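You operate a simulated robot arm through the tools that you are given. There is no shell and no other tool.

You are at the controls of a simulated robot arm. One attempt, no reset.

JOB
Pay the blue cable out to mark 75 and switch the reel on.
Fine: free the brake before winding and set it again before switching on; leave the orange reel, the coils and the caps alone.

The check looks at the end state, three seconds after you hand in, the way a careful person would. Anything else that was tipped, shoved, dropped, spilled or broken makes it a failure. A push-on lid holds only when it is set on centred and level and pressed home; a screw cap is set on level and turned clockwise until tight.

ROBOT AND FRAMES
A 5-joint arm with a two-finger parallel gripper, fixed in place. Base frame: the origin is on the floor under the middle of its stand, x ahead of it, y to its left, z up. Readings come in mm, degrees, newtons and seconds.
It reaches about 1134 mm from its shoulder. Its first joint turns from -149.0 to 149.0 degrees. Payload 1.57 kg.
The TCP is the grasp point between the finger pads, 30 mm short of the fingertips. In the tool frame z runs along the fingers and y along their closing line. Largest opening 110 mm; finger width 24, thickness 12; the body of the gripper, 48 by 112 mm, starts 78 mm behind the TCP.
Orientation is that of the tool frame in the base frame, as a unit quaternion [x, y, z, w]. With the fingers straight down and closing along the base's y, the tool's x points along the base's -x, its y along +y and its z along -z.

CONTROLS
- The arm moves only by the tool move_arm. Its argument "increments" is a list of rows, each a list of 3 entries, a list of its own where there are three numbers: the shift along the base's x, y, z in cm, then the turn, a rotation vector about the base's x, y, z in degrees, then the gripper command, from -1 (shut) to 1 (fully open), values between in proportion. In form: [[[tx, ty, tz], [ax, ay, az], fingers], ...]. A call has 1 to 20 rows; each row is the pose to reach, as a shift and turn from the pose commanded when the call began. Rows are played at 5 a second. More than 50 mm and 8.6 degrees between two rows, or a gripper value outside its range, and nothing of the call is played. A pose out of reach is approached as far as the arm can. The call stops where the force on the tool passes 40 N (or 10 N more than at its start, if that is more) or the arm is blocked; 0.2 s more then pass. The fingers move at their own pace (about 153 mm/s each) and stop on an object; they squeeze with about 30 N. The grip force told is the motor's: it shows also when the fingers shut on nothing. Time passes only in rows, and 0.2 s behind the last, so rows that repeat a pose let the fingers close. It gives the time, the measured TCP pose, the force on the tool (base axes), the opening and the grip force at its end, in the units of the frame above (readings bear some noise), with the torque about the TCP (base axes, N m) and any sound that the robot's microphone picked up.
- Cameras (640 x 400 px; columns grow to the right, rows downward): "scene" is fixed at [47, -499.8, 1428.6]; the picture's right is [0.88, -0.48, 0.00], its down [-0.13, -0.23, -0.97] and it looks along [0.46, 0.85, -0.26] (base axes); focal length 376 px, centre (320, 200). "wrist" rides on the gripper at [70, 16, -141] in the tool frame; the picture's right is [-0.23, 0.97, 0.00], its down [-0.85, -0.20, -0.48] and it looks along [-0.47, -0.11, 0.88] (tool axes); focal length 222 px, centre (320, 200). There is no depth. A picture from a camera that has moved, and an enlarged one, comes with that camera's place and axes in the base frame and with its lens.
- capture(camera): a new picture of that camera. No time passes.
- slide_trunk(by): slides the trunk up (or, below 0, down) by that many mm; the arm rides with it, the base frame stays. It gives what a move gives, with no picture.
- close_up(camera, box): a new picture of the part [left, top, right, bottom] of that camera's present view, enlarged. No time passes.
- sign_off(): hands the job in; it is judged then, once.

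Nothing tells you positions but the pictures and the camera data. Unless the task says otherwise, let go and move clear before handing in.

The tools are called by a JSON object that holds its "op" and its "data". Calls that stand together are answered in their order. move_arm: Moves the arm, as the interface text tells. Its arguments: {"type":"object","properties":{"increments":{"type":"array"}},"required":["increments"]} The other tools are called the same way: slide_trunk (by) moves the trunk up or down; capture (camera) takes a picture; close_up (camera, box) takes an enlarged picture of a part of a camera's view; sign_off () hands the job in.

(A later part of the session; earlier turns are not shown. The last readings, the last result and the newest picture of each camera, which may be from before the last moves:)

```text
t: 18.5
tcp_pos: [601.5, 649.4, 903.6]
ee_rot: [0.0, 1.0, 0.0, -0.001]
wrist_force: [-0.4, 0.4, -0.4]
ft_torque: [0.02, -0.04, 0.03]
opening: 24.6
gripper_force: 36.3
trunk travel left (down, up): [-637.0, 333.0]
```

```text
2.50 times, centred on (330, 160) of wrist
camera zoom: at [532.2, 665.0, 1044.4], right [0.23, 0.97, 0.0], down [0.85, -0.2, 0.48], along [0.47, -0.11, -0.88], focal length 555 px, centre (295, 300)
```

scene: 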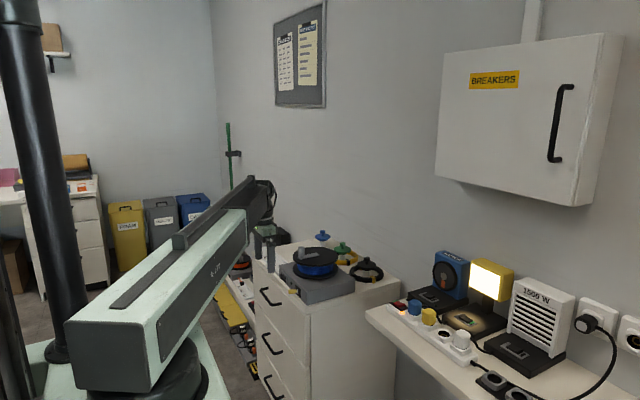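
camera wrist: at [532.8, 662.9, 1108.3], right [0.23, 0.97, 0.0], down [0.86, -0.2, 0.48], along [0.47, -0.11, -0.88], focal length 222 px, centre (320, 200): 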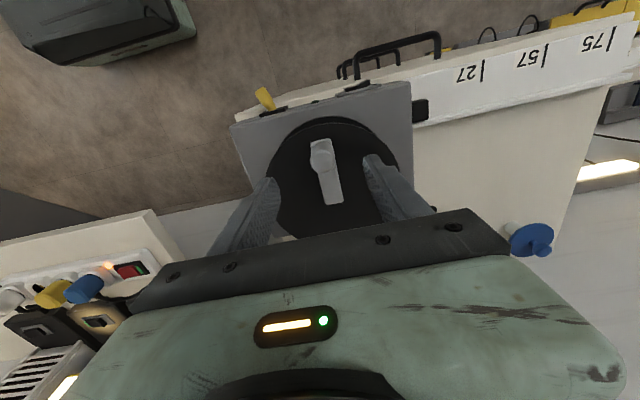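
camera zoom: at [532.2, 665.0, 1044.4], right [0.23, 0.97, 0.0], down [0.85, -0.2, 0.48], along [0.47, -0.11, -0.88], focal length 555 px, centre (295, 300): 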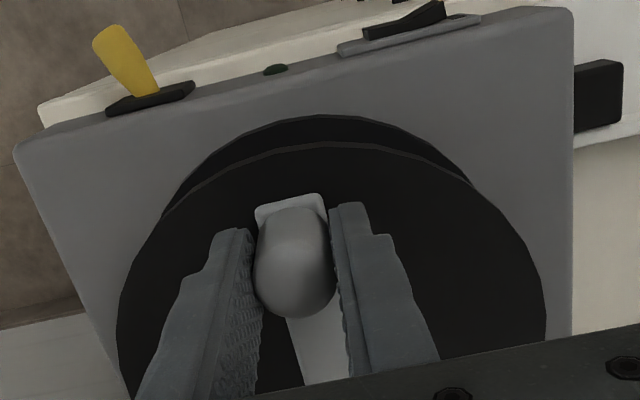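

The knob is 24 mm across and gripped. I'll ease the fingers to a loose cage and swing the crank 30° toward +y (clockwise from above), turning the tool with it, to see which way the plug goes.

{"op": "move_arm", "data": {"increments": [[[0, 0, 0], [0, 0, 0], -0.5], [[0.048, 0.731, 0], [0, 0, -7.5], -0.5], [[0.191, 1.449, 0], [0, 0, -15], -0.5], [[0.426, 2.143, 0], [0, 0, -22.5], -0.5], [[0.75, 2.8, 0], [0, 0, -30], -0.5]]}}

{"op": "capture", "data": {"camera": "wrist"}}

{"op": "close_up", "data": {"camera": "scene", "box": [230, 190, 370, 290]}}

```text
t: 19.6
tcp_pos: [607.2, 665.9, 905.0]
ee_rot: [0.233, 0.972, -0.006, 0.0]
wrist_force: [-15.2, -28.5, -4.7]
ft_torque: [-0.19, -0.4, -0.08]
opening: 56.7
gripper_force: 16.3
trunk travel left (down, up): [-637.0, 333.0]
stopped in row 5: the force on the tool passed its limit at 43 N (the readings are from after the stop); the commanded pose is now the measured one
```

```text
taken
camera wrist: at [552.4, 713.2, 1045.9], right [0.64, 0.77, -0.01], down [0.67, -0.56, 0.48], along [0.36, -0.32, -0.88], focal length 222 px, centre (320, 200)
```

wrist: 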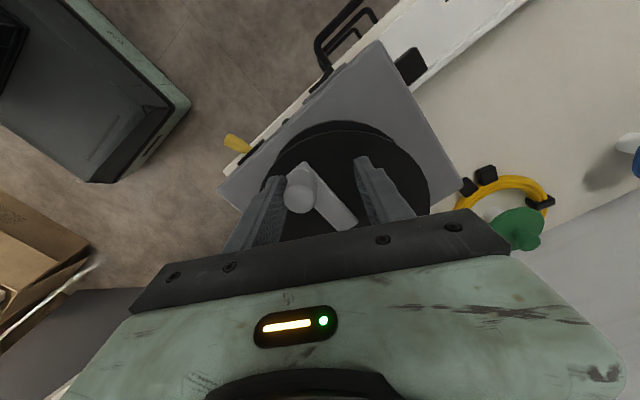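

```text
4.00 times, centred on (300, 240) of scene
camera zoom: at [47.0, -499.8, 1428.6], right [0.88, -0.48, 0.0], down [-0.13, -0.23, -0.97], along [0.46, 0.85, -0.26], focal length 1504 px, centre (400, 40)
```

zoom: 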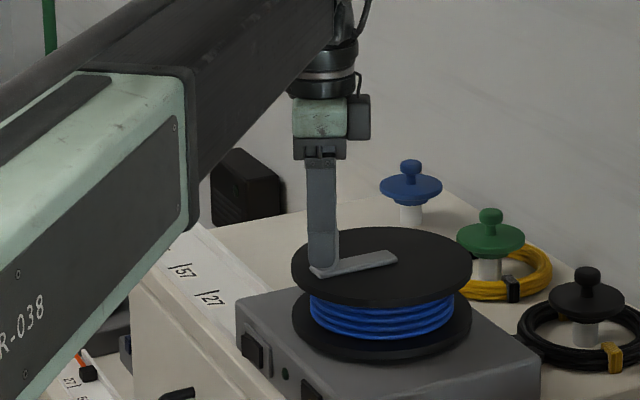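

The crank would not go toward +y: the force passed the limit and the fingers were pushed open, with the knob still at its place. I'll look closely to see whether anything turned or moved.

{"op": "close_up", "data": {"camera": "wrist", "box": [200, 20, 480, 240]}}

{"op": "close_up", "data": {"camera": "scene", "box": [270, 230, 370, 310]}}

```text
1.82 times, centred on (340, 130) of wrist
camera zoom: at [552.4, 713.2, 1045.9], right [0.64, 0.77, -0.01], down [0.67, -0.56, 0.48], along [0.36, -0.32, -0.88], focal length 404 px, centre (284, 327)
```

zoom: 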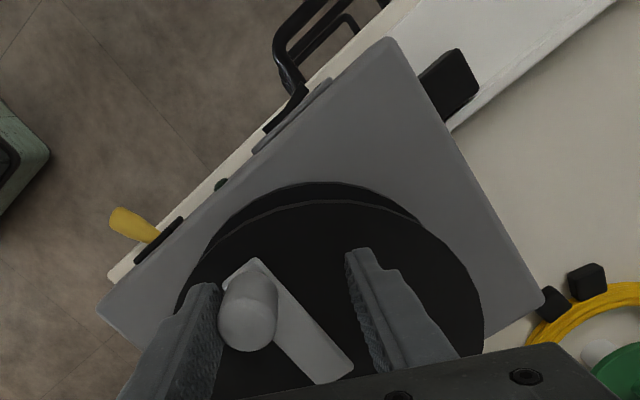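

```text
5.00 times, centred on (320, 270) of scene
camera zoom: at [47.0, -499.8, 1428.6], right [0.88, -0.48, 0.0], down [-0.13, -0.23, -0.97], along [0.46, 0.85, -0.26], focal length 1880 px, centre (320, -150)
```

zoom: 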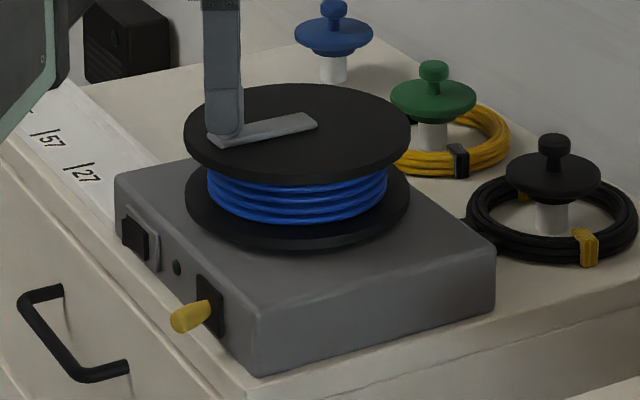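

The crank, box and cable are unmoved, so winding goes the other way (or the lever is in the wrong position). I'll undo the turn, re-centre on the knob with wide fingers, and then test the −y direction gently.

{"op": "move_arm", "data": {"increments": [[[-0.12, -0.42, 0], [0.17, -0.04, 6.75], 0.1], [[-0.25, -0.83, 0], [0.33, -0.08, 13.5], 0.1], [[-0.37, -1.25, 0], [0.5, -0.12, 20.25], 0.1], [[-0.5, -1.67, -0.1], [0.67, -0.16, 27], 0.1]]}}

{"op": "close_up", "data": {"camera": "wrist", "box": [200, 60, 480, 240]}}

```text
t: 20.6
tcp_pos: [602.9, 654.0, 902.4]
ee_rot: [-0.002, 1.0, 0.003, 0.001]
wrist_force: [0.2, 0.0, -0.1]
ft_torque: [0.01, 0.02, 0.02]
opening: 60.7
gripper_force: 0.0
trunk travel left (down, up): [-637.0, 333.0]
```

```text
2.22 times, centred on (340, 150) of wrist
camera zoom: at [532.9, 669.3, 1044.4], right [0.22, 0.97, 0.01], down [0.86, -0.2, 0.48], along [0.47, -0.1, -0.88], focal length 494 px, centre (276, 311)
```

zoom: 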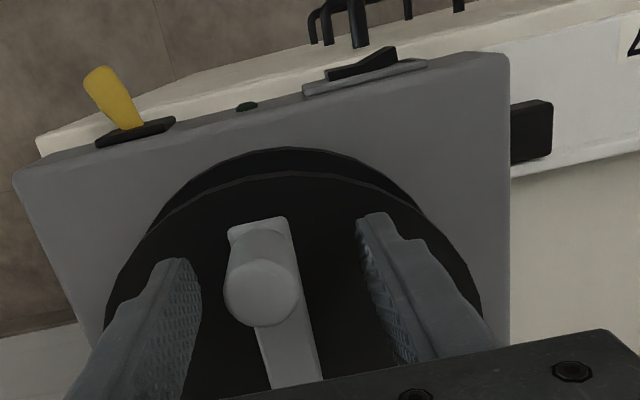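

The TCP is about 5 mm to +y of the knob; I'll centre, close to a loose cage and try 15° the other way (toward −y).

{"op": "move_arm", "data": {"increments": [[[-0.05, -0.45, 0], [0, 0, 0], 0.1], [[-0.05, -0.45, 0], [0, 0, 0], -0.45], [[-0.05, -0.45, 0], [0, 0, 0], -0.48], [[-0.05, -0.8, 0], [0, 0, 4], -0.48], [[0.0, -1.2, 0], [0, 0, 7.5], -0.48], [[0.14, -1.9, 0], [0, 0, 15], -0.48]]}}

{"op": "close_up", "data": {"camera": "wrist", "box": [200, 60, 480, 240]}}

```text
t: 22.1
tcp_pos: [604.7, 633.9, 903.3]
ee_rot: [-0.134, 0.991, 0.002, 0.001]
wrist_force: [0.4, 0.3, 0.2]
ft_torque: [0.0, -0.02, 0.01]
opening: 28.4
gripper_force: 0.2
trunk travel left (down, up): [-637.0, 333.0]
```

```text
2.22 times, centred on (340, 150) of wrist
camera zoom: at [533.4, 630.6, 1044.4], right [-0.04, 1.0, 0.0], down [0.88, 0.03, 0.48], along [0.48, 0.02, -0.88], focal length 494 px, centre (276, 311)
```

zoom: 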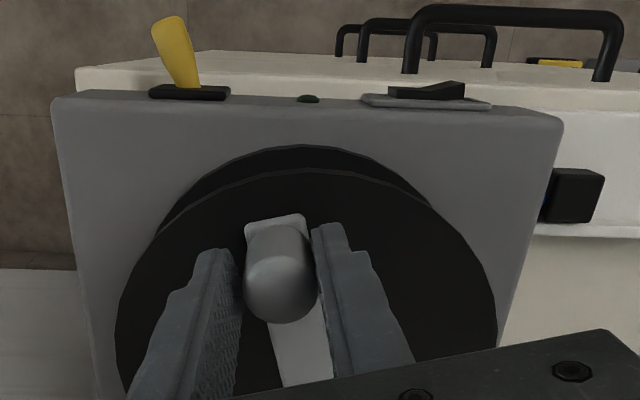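

That worked: the crank turned freely toward −y and blue cable now shows between the box and the plug, so counter-clockwise (from above) pays out. I'll let the arm settle to see where it really is before continuing.

{"op": "move_arm", "data": {"increments": [[[0, 0, 0], [0, 0, 0], -0.48], [[0, 0, 0], [0, 0, 0], -0.48], [[0, 0, 0], [0, 0, 0], -0.48]]}}

{"op": "capture", "data": {"camera": "wrist"}}

{"op": "close_up", "data": {"camera": "wrist", "box": [440, 100, 640, 200]}}

```text
t: 22.9
tcp_pos: [606.4, 635.2, 903.8]
ee_rot: [-0.133, 0.991, 0.002, 0.001]
wrist_force: [0.3, 0.5, -0.2]
ft_torque: [0.02, 0.0, -0.03]
opening: 28.8
gripper_force: 0.0
trunk travel left (down, up): [-637.0, 333.0]
```

```text
taken
camera wrist: at [533.2, 631.0, 1044.4], right [-0.04, 1.0, 0.0], down [0.88, 0.03, 0.48], along [0.48, 0.02, -0.88], focal length 222 px, centre (320, 200)
```

wrist: 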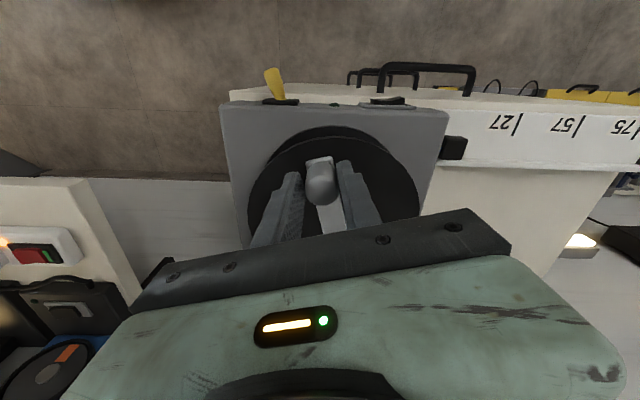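

```text
3.20 times, centred on (540, 150) of wrist
camera zoom: at [533.2, 631.0, 1044.4], right [-0.04, 1.0, 0.0], down [0.88, 0.03, 0.48], along [0.48, 0.02, -0.88], focal length 711 px, centre (-384, 360)
```

zoom: 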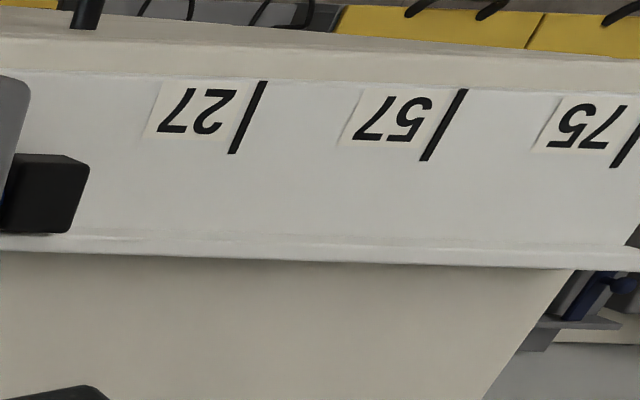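

The arm is steady at about (605, 634), crank at roughly 15°. I'll continue counter-clockwise to about 60° and check the plug's travel.

{"op": "move_arm", "data": {"increments": [[[0.17, -0.62, 0], [0, 0, 7], -0.48], [[0.49, -1.275, 0], [0, 0, 14.5], -0.48], [[0.9, -1.88, 0], [0, 0, 22], -0.48], [[1.38, -2.42, 0], [0, 0, 29.5], -0.48], [[1.92, -2.9, 0], [0, 0, 37], -0.48], [[2.525, -3.31, 0], [0, 0, 44.5], -0.48], [[2.525, -3.31, 0], [0, 0, 44.5], -0.48]]}}

{"op": "capture", "data": {"camera": "wrist"}}

{"op": "close_up", "data": {"camera": "scene", "box": [200, 180, 380, 300]}}

```text
t: 24.4
tcp_pos: [630.8, 600.9, 903.9]
ee_rot: [-0.498, 0.867, 0.003, -0.001]
wrist_force: [-0.5, -0.2, -0.2]
ft_torque: [0.0, 0.0, -0.01]
opening: 29.1
gripper_force: 0.0
trunk travel left (down, up): [-637.0, 333.0]
```

```text
taken
camera wrist: at [581.3, 548.6, 1044.4], right [-0.73, 0.69, 0.0], down [0.6, 0.64, 0.48], along [0.33, 0.35, -0.88], focal length 222 px, centre (320, 200)
```

wrist: 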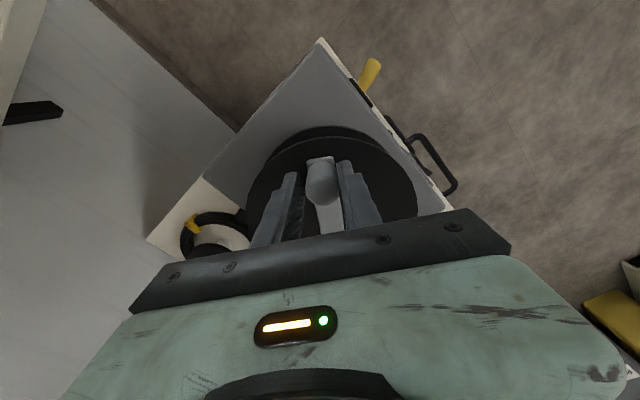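

```text
3.33 times, centred on (290, 240) of scene
camera zoom: at [47.0, -499.8, 1428.6], right [0.88, -0.48, 0.0], down [-0.13, -0.23, -0.97], along [0.46, 0.85, -0.26], focal length 1253 px, centre (420, 67)
```

zoom: 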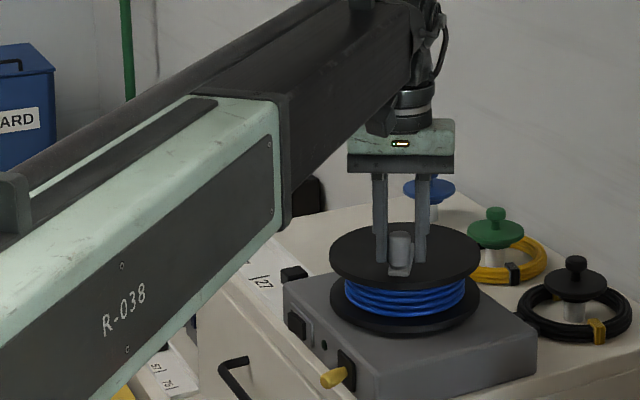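

The crank reads 60° and the plug has come out toward mark 27. I'll zoom on it in the scene view.

{"op": "close_up", "data": {"camera": "scene", "box": [262, 246, 302, 274]}}

```text
14.29 times, centred on (282, 260) of scene
camera zoom: at [47.0, -499.8, 1428.6], right [0.88, -0.48, 0.0], down [-0.13, -0.23, -0.97], along [0.46, 0.85, -0.26], focal length 5370 px, centre (863, -657)
```

zoom: 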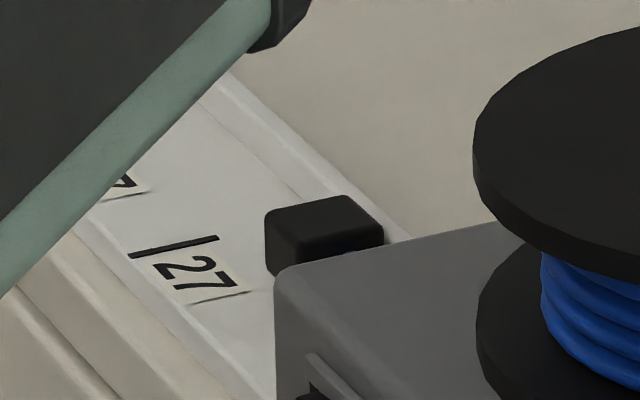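

The plug's leading end has moved about 55 mm for roughly 60°, so about 250° in all is needed for mark 75. I'll continue to 120°.

{"op": "move_arm", "data": {"increments": [[[0.65, -0.32, 0], [0, 0, 7.5], -0.48], [[1.34, -0.55, 0], [0, 0, 15], -0.48], [[2.05, -0.69, 0], [0, 0, 22.5], -0.48], [[2.77, -0.74, 0], [0, 0, 30], -0.48], [[3.49, -0.69, 0], [0, 0, 37.5], -0.48], [[4.2, -0.55, 0], [0, 0, 45], -0.48], [[4.89, -0.32, 0], [0, 0, 52.5], -0.48], [[5.54, 0, 0], [0, 0, 60], -0.48], [[5.54, 0, 0], [0, 0, 60], -0.48]]}}

{"op": "capture", "data": {"camera": "wrist"}}

{"op": "close_up", "data": {"camera": "scene", "box": [200, 180, 380, 300]}}

```text
t: 26.4
tcp_pos: [687.0, 601.1, 903.4]
ee_rot: [0.865, -0.502, -0.002, 0.002]
wrist_force: [-0.3, 0.6, -0.3]
ft_torque: [0.02, 0.05, 0.02]
opening: 28.4
gripper_force: 0.0
out of reach, approached as far as the arm can: row 1
trunk travel left (down, up): [-637.0, 333.0]
```

```text
taken
camera wrist: at [706.8, 533.0, 1044.4], right [-0.96, -0.29, 0.0], down [-0.25, 0.84, 0.48], along [-0.14, 0.46, -0.88], focal length 222 px, centre (320, 200)
```

wrist: 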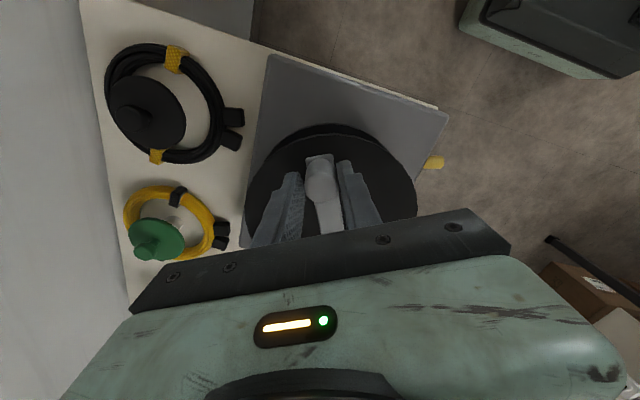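

```text
3.33 times, centred on (290, 240) of scene
camera zoom: at [47.0, -499.8, 1428.6], right [0.88, -0.48, 0.0], down [-0.13, -0.23, -0.97], along [0.46, 0.85, -0.26], focal length 1253 px, centre (420, 67)
```

zoom: 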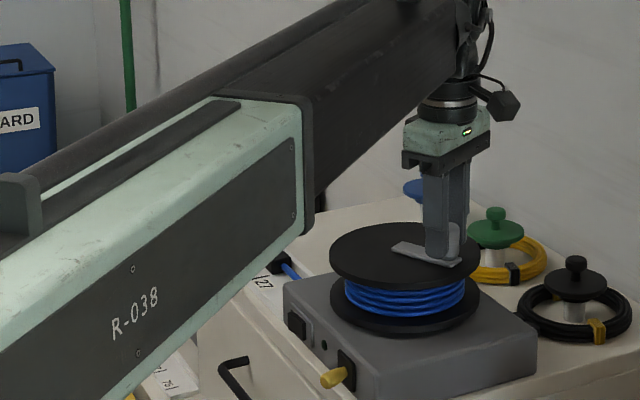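

Smooth so far with no force; the crank is at 120°. On to 180°.

{"op": "move_arm", "data": {"increments": [[[0.6, 0.4, 0], [0, 0, 7.5], -0.48], [[1.15, 0.88, 0], [0, 0, 15], -0.48], [[1.63, 1.43, 0], [0, 0, 22.5], -0.48], [[2.03, 2.03, 0], [0, 0, 30], -0.48], [[2.35, 2.68, 0], [0, 0, 37.5], -0.48], [[2.58, 3.37, 0], [0, 0, 45], -0.48], [[2.72, 4.08, 0], [0, 0, 52.5], -0.48], [[2.77, 4.8, 0], [0, 0, 60], -0.48], [[2.77, 4.8, 0], [0, 0, 60], -0.48]]}}

{"op": "capture", "data": {"camera": "wrist"}}

{"op": "capture", "data": {"camera": "scene"}}

```text
t: 28.4
tcp_pos: [689.5, 629.4, 903.5]
ee_rot: [1.0, -0.002, 0.0, 0.003]
wrist_force: [0.2, -0.4, 0.7]
ft_torque: [0.02, 0.0, 0.03]
opening: 28.9
gripper_force: 0.1
out of reach, approached as far as the arm can: row 4, 5, 6, 7, 8, 9
trunk travel left (down, up): [-637.0, 333.0]
```

```text
taken
camera wrist: at [757.9, 611.5, 1044.4], right [-0.23, -0.97, 0.0], down [-0.85, 0.2, 0.48], along [-0.47, 0.11, -0.88], focal length 222 px, centre (320, 200)
```

wrist: 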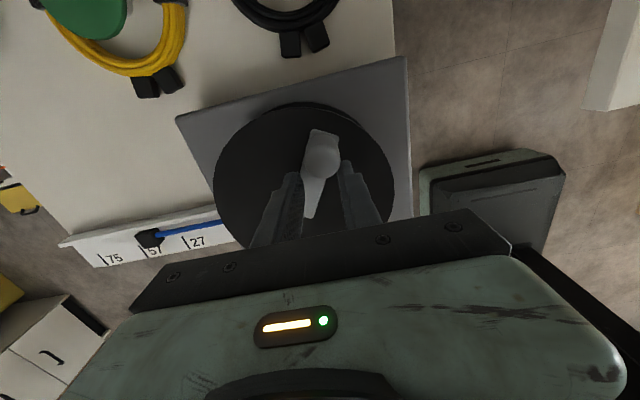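

```text
taken
```

scene: 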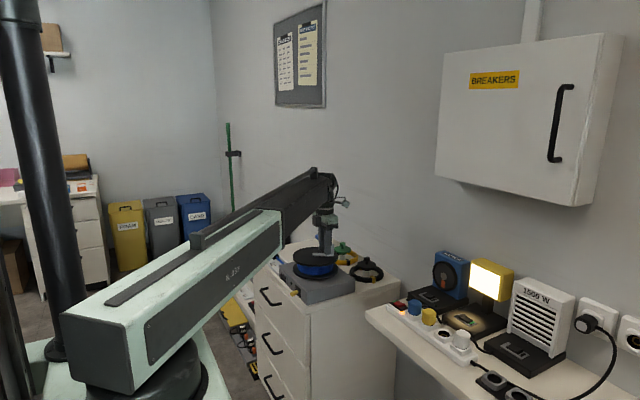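

The boom has run out: with the tool vertical its reach ends near 934 mm from the axis, so the fingers lag behind the knob. The plug is already near mark 57; I'll zoom to see knob, fingers and plug.

{"op": "close_up", "data": {"camera": "wrist", "box": [200, 80, 420, 240]}}

{"op": "close_up", "data": {"camera": "wrist", "box": [50, 190, 250, 280]}}

{"op": "close_up", "data": {"camera": "scene", "box": [240, 200, 380, 300]}}

```text
2.50 times, centred on (310, 160) of wrist
camera zoom: at [757.9, 611.5, 1044.4], right [-0.23, -0.97, 0.0], down [-0.85, 0.2, 0.48], along [-0.47, 0.11, -0.88], focal length 555 px, centre (345, 300)
```

zoom: 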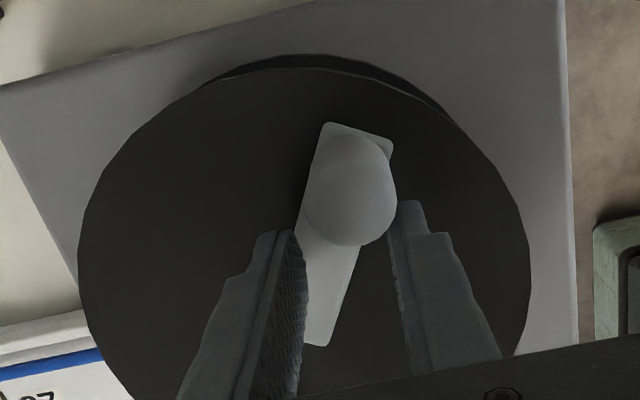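

```text
3.20 times, centred on (150, 235) of wrist
camera zoom: at [757.9, 611.5, 1044.4], right [-0.23, -0.97, 0.0], down [-0.85, 0.2, 0.48], along [-0.47, 0.11, -0.88], focal length 711 px, centre (864, 88)
```

zoom: 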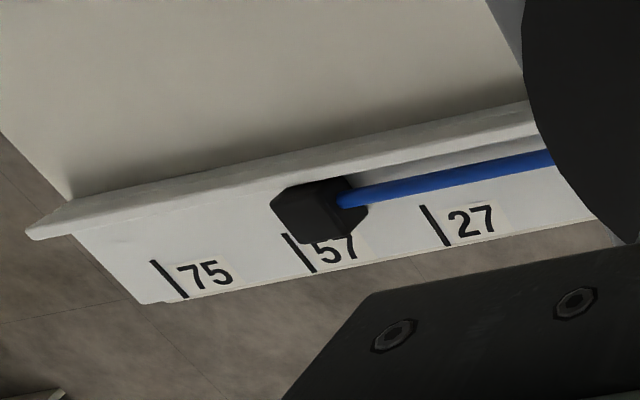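

```text
4.00 times, centred on (310, 250) of scene
camera zoom: at [47.0, -499.8, 1428.6], right [0.88, -0.48, 0.0], down [-0.13, -0.23, -0.97], along [0.46, 0.85, -0.26], focal length 1504 px, centre (360, 0)
```

zoom: 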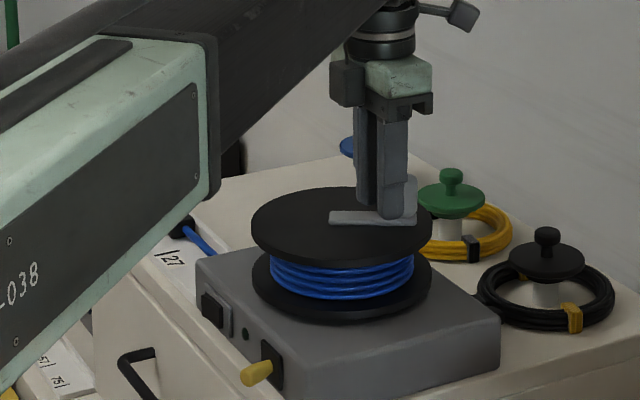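

The knob is at about (709, 622) (crank ≈152°) and the plug's leading end is ~6 mm short of 57; the rest of the swing lies beyond the vertical-tool reach, so I'll need to tilt the tool outward. First I'll open, raise clear of the knob, and unwind the wrist so I can regrip with the hand flipped.

{"op": "move_arm", "data": {"increments": [[[0, 0, 0], [0, 0, 0], 0.0], [[0, 0, 0], [0, 0, 0], 0.0]]}}

{"op": "slide_trunk", "data": {"by": 55}}

{"op": "move_arm", "data": {"increments": [[[-1.2, -1.0, 0], [0, 0, -8], 0.0], [[-2.4, -2.0, 0], [0, 0, -16], 0.0], [[-2.4, -2.0, 0], [0, 0, -24], 0.0], [[-2.4, -2.0, 0], [0, 0, -24], 0.0]]}}

{"op": "capture", "data": {"camera": "wrist"}}

```text
t: 29.1
tcp_pos: [689.8, 627.3, 903.4]
ee_rot: [1.0, -0.003, 0.0, 0.003]
wrist_force: [0.7, 0.2, 1.1]
ft_torque: [0.02, 0.02, 0.02]
opening: 54.9
gripper_force: 0.0
trunk travel left (down, up): [-637.0, 333.0]
```

```text
t: 30.0
tcp_pos: [688.9, 628.1, 957.9]
ee_rot: [1.0, -0.002, 0.0, 0.002]
wrist_force: [-0.5, 0.4, -0.1]
ft_torque: [-0.01, 0.01, 0.02]
opening: 55.0
gripper_force: 0.1
trunk travel left (down, up): [-692.0, 278.0]
```

```text
t: 31.0
tcp_pos: [664.9, 607.7, 957.8]
ee_rot: [0.977, -0.212, -0.001, 0.001]
wrist_force: [0.4, -0.5, -0.3]
ft_torque: [-0.02, -0.04, -0.02]
opening: 54.8
gripper_force: 0.0
trunk travel left (down, up): [-692.0, 278.0]
```

```text
taken
camera wrist: at [721.0, 564.2, 1099.4], right [-0.61, -0.79, 0.0], down [-0.7, 0.54, 0.48], along [-0.38, 0.29, -0.88], focal length 222 px, centre (320, 200)
```

wrist: 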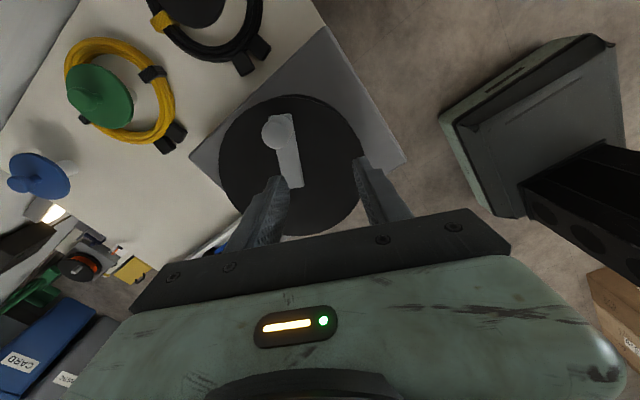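

The arm clamps to where it got, so relative moves are clean. I'll unwind the wrist now, high above the reel.

{"op": "move_arm", "data": {"increments": [[[0, 0, 0], [0, 0, -8], 0], [[0, 0, 0], [0, 0, -16], 0], [[0, 0, 0], [0, 0, -24], 0], [[0, 0, 0], [0, 0, -32], 0], [[0, 0, 0], [0, 0, -40], 0], [[0, 0, 0], [0, 0, -48], 0], [[0, 0, 0], [0, 0, -56], 0], [[0, 0, 0], [0, 0, -64], 0], [[0, 0, 0], [0, 0, -72], 0], [[0, 0, 0], [0, 0, -80], 0], [[0, 0, 0], [0, 0, -88], 0], [[0, 0, 0], [0, 0, -96], 0], [[0, 0, 0], [0, 0, -104], 0], [[0, 0, 0], [0, 0, -112], 0], [[0, 0, 0], [0, 0, -120], 0], [[0, 0, 0], [0, 0, -128], 0], [[0, 0, 0], [0, 0, -136], 0], [[0, 0, 0], [0, 0, -144], 0], [[0, 0, 0], [0, 0, -152], 0], [[0, 0, 0], [0, 0, -160], 0]]}}

{"op": "move_arm", "data": {"increments": [[[0, 0, 0], [0, 0, -8], 0], [[0, 0, 0], [0, 0, -16], 0], [[0, 0, 0], [0, 0, -23.5], 0], [[0, 0, 0], [0, 0, -23.5], 0]]}}

{"op": "capture", "data": {"camera": "wrist"}}

{"op": "close_up", "data": {"camera": "scene", "box": [240, 190, 380, 290]}}

```text
t: 35.2
tcp_pos: [666.0, 607.1, 958.9]
ee_rot: [0.039, 0.999, 0.001, 0.0]
wrist_force: [-0.5, 0.2, 0.7]
ft_torque: [-0.04, 0.01, 0.04]
opening: 55.1
gripper_force: 0.1
trunk travel left (down, up): [-692.0, 278.0]
```

```text
t: 36.2
tcp_pos: [665.2, 607.0, 958.3]
ee_rot: [0.241, 0.97, 0.002, 0.001]
wrist_force: [-0.7, -0.5, -0.3]
ft_torque: [0.0, 0.0, -0.03]
opening: 55.2
gripper_force: 0.0
trunk travel left (down, up): [-692.0, 278.0]
```

```text
taken
camera wrist: at [610.5, 653.7, 1099.5], right [0.66, 0.75, 0.0], down [0.66, -0.58, 0.48], along [0.36, -0.31, -0.88], focal length 222 px, centre (320, 200)
```

wrist: 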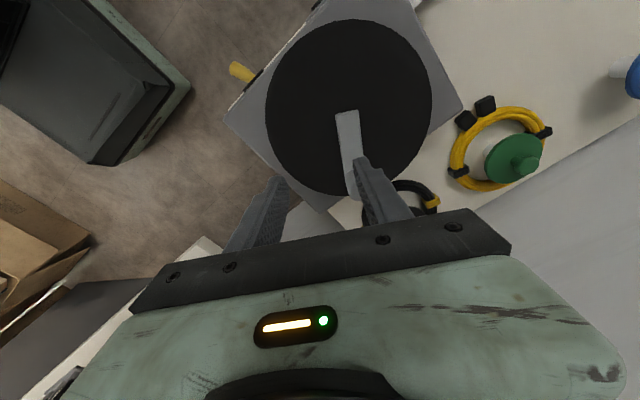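

```text
4.00 times, centred on (310, 240) of scene
camera zoom: at [47.0, -499.8, 1428.6], right [0.88, -0.48, 0.0], down [-0.13, -0.23, -0.97], along [0.46, 0.85, -0.26], focal length 1504 px, centre (360, 40)
```

zoom: 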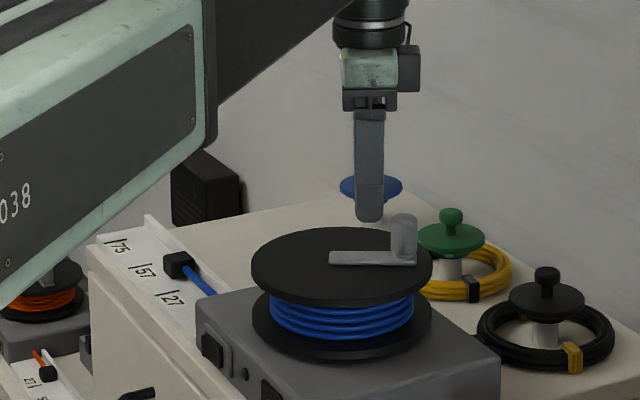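

The knob is at about (709, 622) with reel centre ≈ (659, 650). I'll tilt the tool 12° outward and bring it over the knob while still above it.

{"op": "move_arm", "data": {"increments": [[[1.0, 0.3, 0.05], [1.98, -2.25, 0], 0], [[2.0, 0.56, 0.12], [3.96, -4.5, 0], 0], [[3.0, 0.85, 0.26], [5.94, -6.76, 0], 0], [[4.05, 1.13, 0.44], [7.92, -9.01, 0], 0], [[4.05, 1.13, 0.44], [7.92, -9.01, 0], 0]]}}

{"op": "capture", "data": {"camera": "wrist"}}

{"op": "close_up", "data": {"camera": "scene", "box": [240, 190, 380, 290]}}

```text
t: 37.4
tcp_pos: [706.1, 619.4, 963.3]
ee_rot: [0.239, 0.965, 0.087, 0.059]
wrist_force: [-0.1, -0.5, 0.0]
ft_torque: [-0.02, 0.02, -0.03]
opening: 54.9
gripper_force: 0.0
trunk travel left (down, up): [-692.0, 278.0]
```

```text
taken
camera wrist: at [629.1, 646.3, 1099.6], right [0.64, 0.74, 0.21], down [0.59, -0.64, 0.49], along [0.5, -0.19, -0.85], focal length 222 px, centre (320, 200)
```

wrist: 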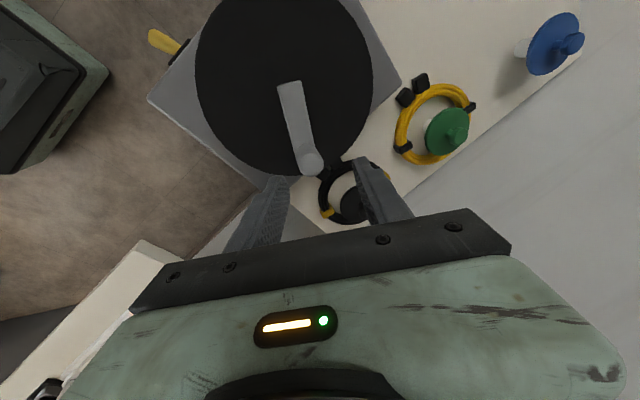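

```text
4.00 times, centred on (310, 240) of scene
camera zoom: at [47.0, -499.8, 1428.6], right [0.88, -0.48, 0.0], down [-0.13, -0.23, -0.97], along [0.46, 0.85, -0.26], focal length 1504 px, centre (360, 40)
```

zoom: 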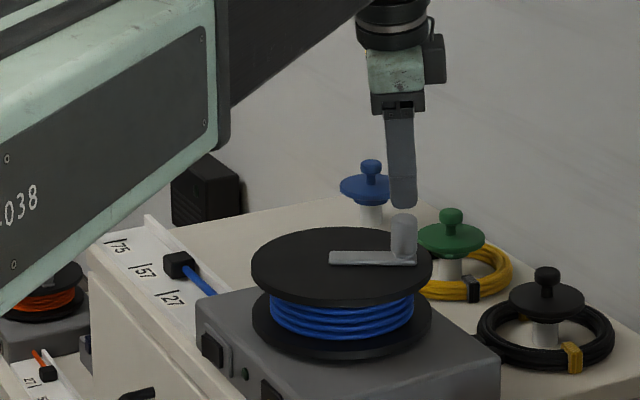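

The tilt worked and the knob lies right under the tilted fingers. I'll lower the trunk 54 mm around the knob.

{"op": "slide_trunk", "data": {"by": -54}}

{"op": "move_arm", "data": {"increments": [[[0, 0, 0], [0, 0, 0], -0.4], [[0, 0, 0], [0, 0, 0], -0.4]]}}

{"op": "close_up", "data": {"camera": "wrist", "box": [200, 60, 460, 240]}}

{"op": "close_up", "data": {"camera": "scene", "box": [280, 210, 360, 270]}}

```text
t: 38.4
tcp_pos: [704.2, 618.9, 911.0]
ee_rot: [0.239, 0.965, 0.087, 0.06]
wrist_force: [-0.3, 0.1, 0.3]
ft_torque: [-0.01, 0.0, 0.0]
opening: 55.0
gripper_force: 0.2
trunk travel left (down, up): [-638.0, 332.0]
```

```text
t: 39.0
tcp_pos: [705.8, 618.6, 910.2]
ee_rot: [0.239, 0.965, 0.087, 0.06]
wrist_force: [-0.9, -0.1, -0.4]
ft_torque: [-0.03, 0.0, 0.0]
opening: 33.1
gripper_force: 0.0
trunk travel left (down, up): [-638.0, 332.0]
```

```text
2.22 times, centred on (330, 150) of wrist
camera zoom: at [629.0, 646.4, 1045.6], right [0.64, 0.74, 0.21], down [0.59, -0.64, 0.49], along [0.5, -0.19, -0.85], focal length 494 px, centre (298, 311)
```

zoom: 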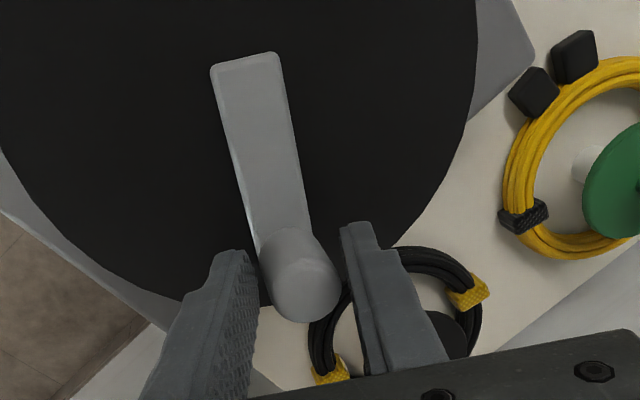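

```text
6.67 times, centred on (320, 240) of scene
camera zoom: at [47.0, -499.8, 1428.6], right [0.88, -0.48, 0.0], down [-0.13, -0.23, -0.97], along [0.46, 0.85, -0.26], focal length 2506 px, centre (320, -67)
```

zoom: 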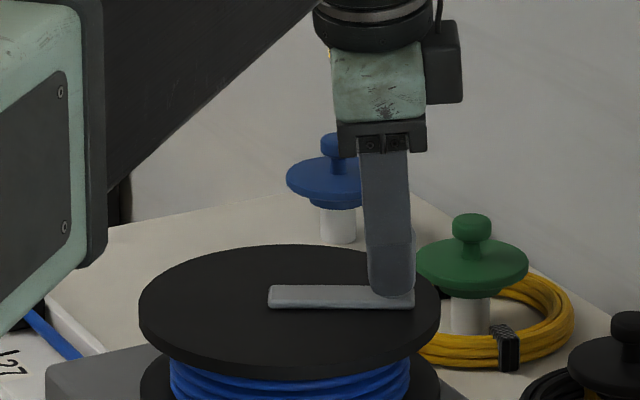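

The knob is caged between the tilted fingers. I'll push on along the arc to about 210°, turning the tool about its own tilted axis.

{"op": "move_arm", "data": {"increments": [[[0.05, 0.28, 0], [-0.85, -0.77, 5.37], -0.4], [[0.3, 0.99, 0], [-2.07, -1.86, 12.68], -0.4], [[0.44, 1.72, 0], [-3.19, -2.87, 20.0], -0.4], [[0.49, 2.47, 0], [-4.32, -3.89, 27.33], -0.4], [[0.44, 3.22, 0], [-5.44, -4.89, 34.66], -0.4], [[0.3, 3.95, 0], [-6.54, -5.89, 41.99], -0.4], [[0.05, 4.66, 0], [-7.65, -6.88, 49.32], -0.4], [[-0.28, 5.33, 0], [-8.73, -7.86, 56.65], -0.4], [[-0.28, 5.33, 0], [-8.73, -7.86, 56.65], -0.4]]}}

{"op": "capture", "data": {"camera": "wrist"}}

{"op": "capture", "data": {"camera": "scene"}}

{"op": "close_up", "data": {"camera": "scene", "box": [230, 210, 370, 300]}}

```text
t: 41.0
tcp_pos: [702.6, 670.7, 909.5]
ee_rot: [-0.259, 0.96, 0.05, 0.092]
wrist_force: [0.2, 0.6, 0.2]
ft_torque: [0.0, 0.02, 0.0]
opening: 33.0
gripper_force: 0.0
trunk travel left (down, up): [-638.0, 332.0]
```

```text
taken
camera wrist: at [613.8, 631.5, 1034.2], right [-0.3, 0.95, 0.09], down [0.75, 0.18, 0.63], along [0.58, 0.26, -0.77], focal length 222 px, centre (320, 200)
```

wrist: 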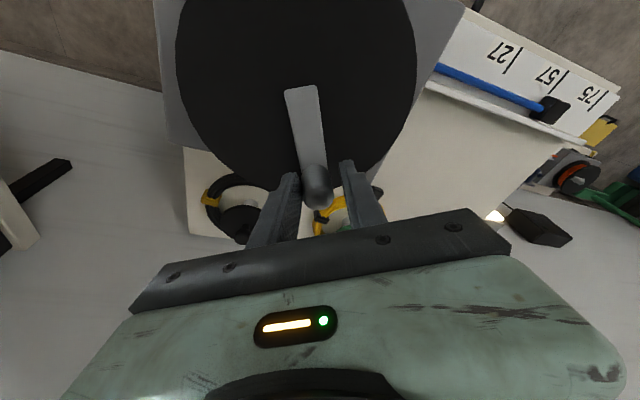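

```text
taken
```

scene: 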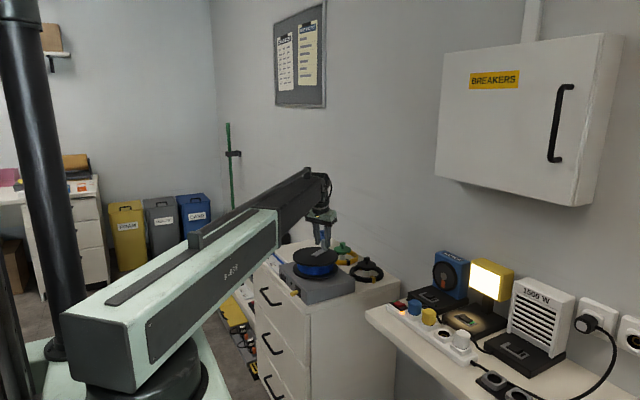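

```text
4.44 times, centred on (300, 255) of scene
camera zoom: at [47.0, -499.8, 1428.6], right [0.88, -0.48, 0.0], down [-0.13, -0.23, -0.97], along [0.46, 0.85, -0.26], focal length 1671 px, centre (409, -44)
```

zoom: 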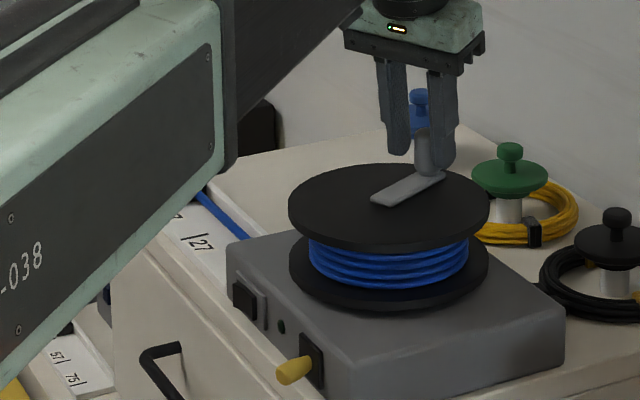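

The crank is near 207° and the plug is now between 57 and 75, visible in the wrist view. I'll zoom on it.

{"op": "close_up", "data": {"camera": "wrist", "box": [430, 20, 630, 145]}}

{"op": "close_up", "data": {"camera": "wrist", "box": [240, 80, 420, 240]}}

```text
3.20 times, centred on (530, 82) of wrist
camera zoom: at [613.8, 631.5, 1034.2], right [-0.3, 0.95, 0.09], down [0.75, 0.18, 0.63], along [0.58, 0.26, -0.77], focal length 711 px, centre (-352, 576)
```

zoom: 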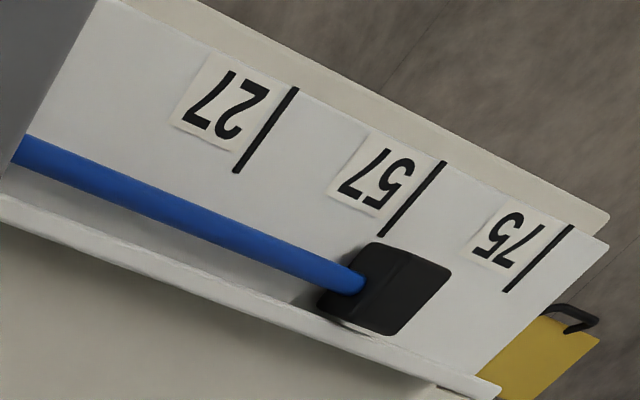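

```text
2.50 times, centred on (330, 160) of wrist
camera zoom: at [613.8, 631.5, 1034.2], right [-0.3, 0.95, 0.09], down [0.75, 0.18, 0.63], along [0.58, 0.26, -0.77], focal length 555 px, centre (295, 300)
```

zoom: 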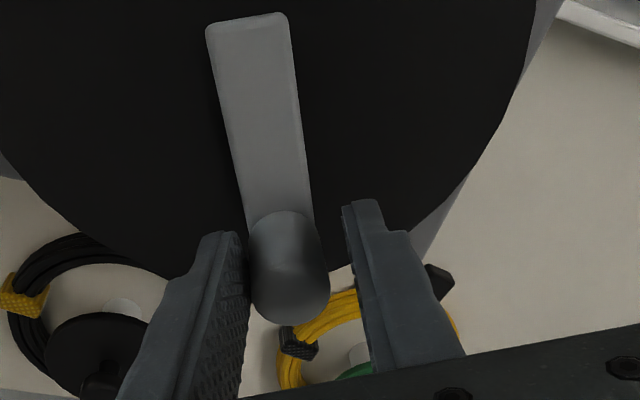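

The plug's leading end is about 990, so roughly 57 mm remain to mark 75 (about 60° more crank). I'll continue to about 250° and re-measure.

{"op": "move_arm", "data": {"increments": [[[-0.43, 0.66, 0], [-1.04, -0.99, 7.34], -0.4], [[-0.93, 1.22, 0], [-2.11, -2.01, 14.68], -0.4], [[-1.49, 1.72, 0], [-3.16, -3.02, 22.03], -0.4], [[-2.11, 2.13, 0], [-4.23, -4.04, 29.36], -0.4], [[-2.78, 2.46, 0], [-5.3, -5.05, 36.7], -0.4], [[-2.78, 2.46, 0], [-5.3, -5.05, 36.7], -0.4]]}}

{"op": "capture", "data": {"camera": "wrist"}}

{"op": "close_up", "data": {"camera": "scene", "box": [230, 210, 370, 300]}}

```text
t: 42.4
tcp_pos: [674.4, 697.3, 909.0]
ee_rot: [-0.554, 0.826, 0.021, 0.101]
wrist_force: [-0.9, 0.3, 0.6]
ft_torque: [0.01, 0.02, 0.01]
opening: 33.5
gripper_force: 0.2
trunk travel left (down, up): [-638.0, 332.0]
```

```text
taken
camera wrist: at [613.9, 618.8, 1032.9], right [-0.81, 0.58, -0.03], down [0.43, 0.63, 0.65], along [0.4, 0.51, -0.76], focal length 222 px, centre (320, 200)
```

wrist: 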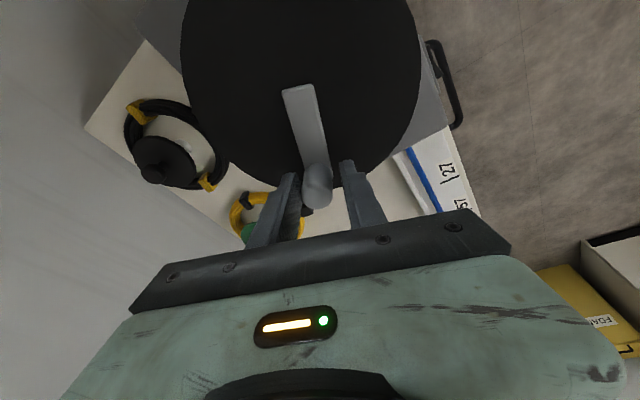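

```text
4.44 times, centred on (300, 255) of scene
camera zoom: at [47.0, -499.8, 1428.6], right [0.88, -0.48, 0.0], down [-0.13, -0.23, -0.97], along [0.46, 0.85, -0.26], focal length 1671 px, centre (409, -44)
```

zoom: 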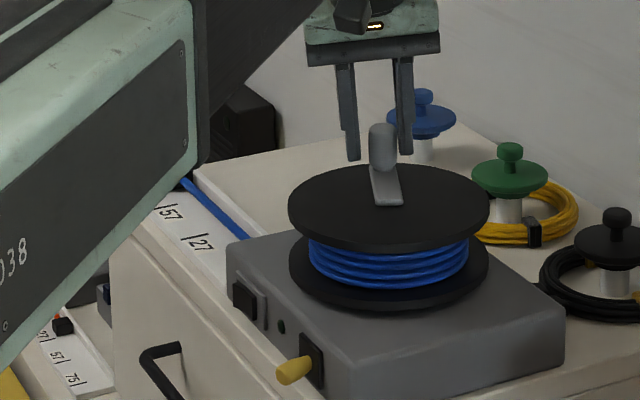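

I estimate the crank at about 246° with the plug's end around 1028, near the mark. I'll lift off and move to a spot where I can see the scale properly before the final trim.

{"op": "slide_trunk", "data": {"by": 60}}

{"op": "move_arm", "data": {"increments": [[[-2, -0.7, -0.2], [-2.85, 2.79, 0], -0.2], [[-4, -1.4, -0.3], [-5.7, 5.58, 0], -0.2], [[-6, -2, -0.44], [-8.54, 8.36, 0], -0.2], [[-6, -2, -0.44], [-8.54, 8.36, 0], -0.2]]}}

{"op": "move_arm", "data": {"increments": [[[-1, 0.4, 0], [0, 0, -7.5], -0.2], [[-2, 0.8, 0], [0, 0, -15], -0.2], [[-3, 1.2, 0], [0, 0, -22.5], -0.2], [[-4, 1.6, 0], [0, 0, -30], -0.2], [[-5, 2, 0], [0, 0, -37.5], -0.2], [[-6, 2.5, 0], [0, 0, -45], -0.2], [[-7, 3, 0], [0, 0, -52.5], -0.2], [[-8, 3.6, 0], [0, 0, -60], -0.2], [[-9.4, 4.3, 0], [0, 0, -67.5], -0.2], [[-9.4, 4.3, 0], [0, 0, -67.5], -0.2]]}}

{"op": "capture", "data": {"camera": "wrist"}}

{"op": "capture", "data": {"camera": "scene"}}

```text
t: 43.4
tcp_pos: [675.4, 696.8, 968.5]
ee_rot: [-0.553, 0.827, 0.021, 0.101]
wrist_force: [0.4, 0.0, -0.7]
ft_torque: [0.0, -0.01, -0.03]
opening: 33.0
gripper_force: 0.1
trunk travel left (down, up): [-698.0, 272.0]
```

```text
t: 44.4
tcp_pos: [616.2, 676.6, 963.7]
ee_rot: [-0.555, 0.832, 0.0, 0.0]
wrist_force: [0.7, 0.2, -0.2]
ft_torque: [0.0, 0.03, 0.0]
opening: 43.9
gripper_force: 0.1
trunk travel left (down, up): [-698.0, 272.0]
```

```text
t: 46.6
tcp_pos: [521.2, 720.8, 965.4]
ee_rot: [0.0, 1.0, -0.001, 0.0]
wrist_force: [-0.5, -0.9, 1.1]
ft_torque: [-0.02, 0.02, -0.02]
opening: 43.8
gripper_force: 0.0
trunk travel left (down, up): [-698.0, 272.0]
```

```text
taken
camera wrist: at [451.0, 736.2, 1105.5], right [0.23, 0.97, 0.0], down [0.86, -0.2, 0.48], along [0.47, -0.11, -0.88], focal length 222 px, centre (320, 200)
```

wrist: 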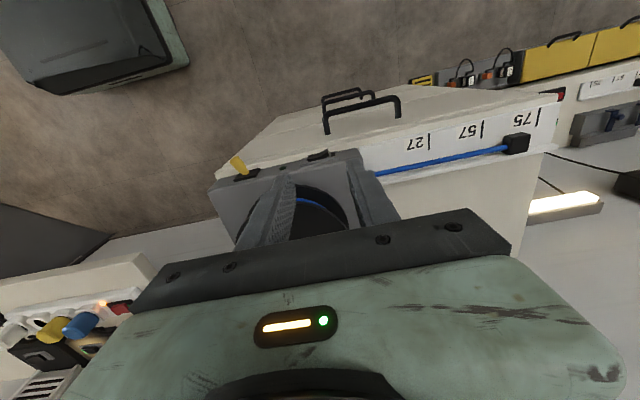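

```text
taken
```

scene: 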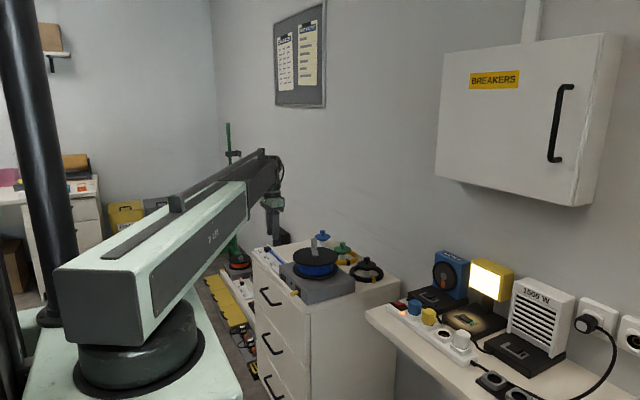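

{"op": "close_up", "data": {"camera": "wrist", "box": [440, 90, 580, 180]}}

{"op": "close_up", "data": {"camera": "scene", "box": [252, 240, 302, 275]}}

{"op": "close_up", "data": {"camera": "scene", "box": [225, 262, 265, 302]}}

{"op": "close_up", "data": {"camera": "wrist", "box": [560, 60, 640, 130]}}

```text
4.44 times, centred on (510, 135) of wrist
camera zoom: at [451.0, 736.2, 1105.5], right [0.23, 0.97, 0.0], down [0.86, -0.2, 0.48], along [0.47, -0.11, -0.88], focal length 987 px, centre (-524, 489)
```

zoom: 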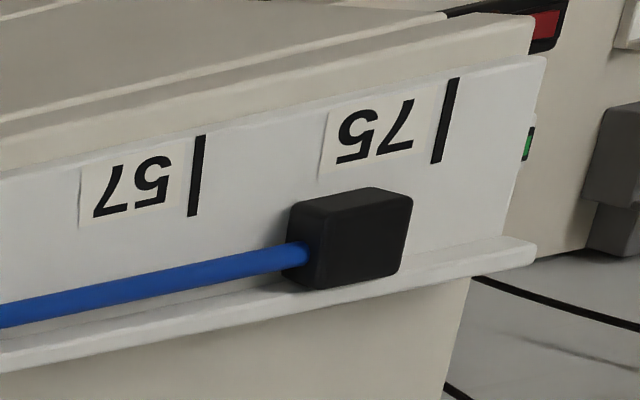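

```text
11.43 times, centred on (277, 258) of scene
camera zoom: at [47.0, -499.8, 1428.6], right [0.88, -0.48, 0.0], down [-0.13, -0.23, -0.97], along [0.46, 0.85, -0.26], focal length 4296 px, centre (811, -457)
```

zoom: 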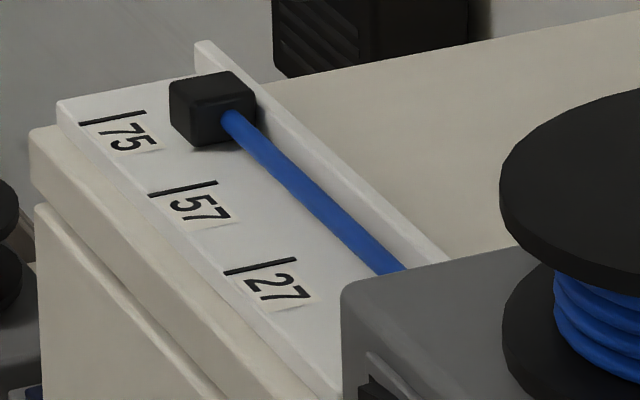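

```text
10.00 times, centred on (245, 282) of scene
camera zoom: at [47.0, -499.8, 1428.6], right [0.88, -0.48, 0.0], down [-0.13, -0.23, -0.97], along [0.46, 0.85, -0.26], focal length 3759 px, centre (1070, -620)
```

zoom: 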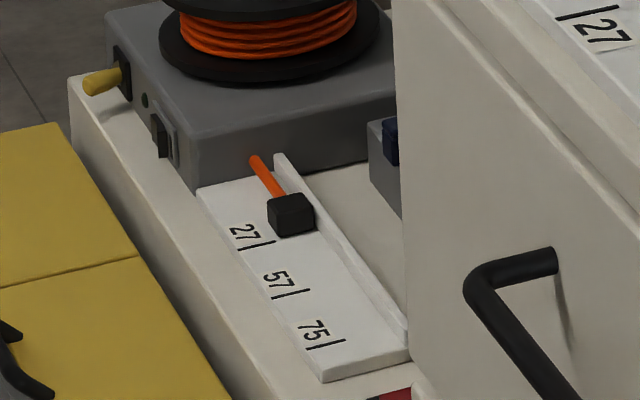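

```text
5.71 times, centred on (600, 95) of wrist
camera zoom: at [451.0, 736.2, 1105.5], right [0.23, 0.97, 0.0], down [0.86, -0.2, 0.48], along [0.47, -0.11, -0.88], focal length 1269 px, centre (-1280, 800)
```

zoom: 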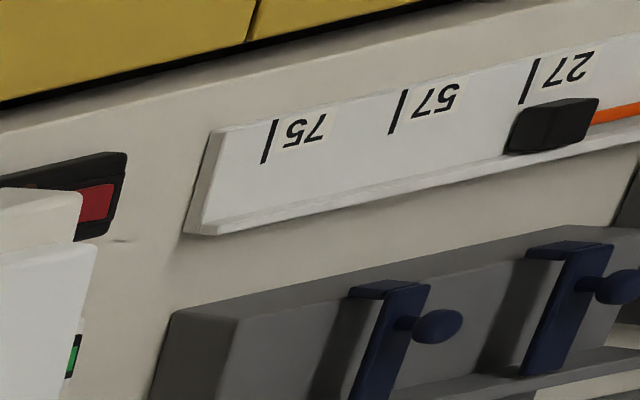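

The orange reel settles the convention: its plug's leading end is level with its mark line. The blue plug's leading end is at about y=1029, some 18 mm short of the 75 line (1047.5), i.e. about 20° more. I'll retrace my path back over the knob.

{"op": "move_arm", "data": {"increments": [[[1, -0.5, 0], [0, 0, 7.5], 0], [[2.2, -1.1, 0], [0, 0, 15], 0], [[3.4, -1.7, 0], [0, 0, 22.5], 0], [[4.4, -2.2, 0], [0, 0, 30], 0], [[5.4, -2.7, 0], [0, 0, 37.5], 0], [[6.4, -3.1, 0], [0, 0, 45], 0], [[7.4, -3.5, 0], [0, 0, 52.5], 0], [[8.4, -3.9, 0], [0, 0, 60], 0], [[9.4, -4.3, 0], [0, 0, 67.5], 0]]}}

{"op": "move_arm", "data": {"increments": [[[2, 0.7, 0.05], [2.85, -2.79, 0], 0], [[4, 1.4, 0.2], [5.7, -5.58, 0], 0], [[6, 2, 0.44], [8.54, -8.36, 0], 0], [[6, 2, 0.44], [8.54, -8.36, 0], 0]]}}

{"op": "capture", "data": {"camera": "wrist"}}

```text
t: 48.6
tcp_pos: [616.3, 675.9, 965.2]
ee_rot: [-0.557, 0.83, -0.001, -0.001]
wrist_force: [0.0, -0.1, 0.5]
ft_torque: [-0.02, 0.01, 0.0]
opening: 54.9
gripper_force: 0.1
trunk travel left (down, up): [-698.0, 272.0]
```

```text
t: 49.6
tcp_pos: [675.7, 697.3, 969.9]
ee_rot: [-0.553, 0.826, 0.022, 0.103]
wrist_force: [-0.3, 0.4, 0.8]
ft_torque: [0.0, 0.0, 0.01]
opening: 55.1
gripper_force: 0.1
trunk travel left (down, up): [-698.0, 272.0]
```

```text
taken
camera wrist: at [614.2, 619.3, 1092.8], right [-0.81, 0.58, -0.03], down [0.43, 0.63, 0.65], along [0.4, 0.51, -0.76], focal length 222 px, centre (320, 200)
```

wrist: 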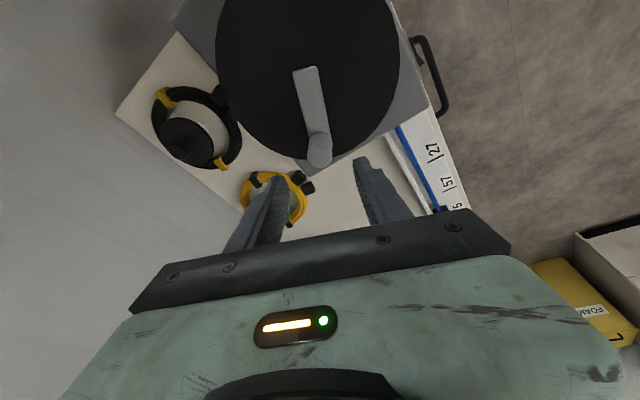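

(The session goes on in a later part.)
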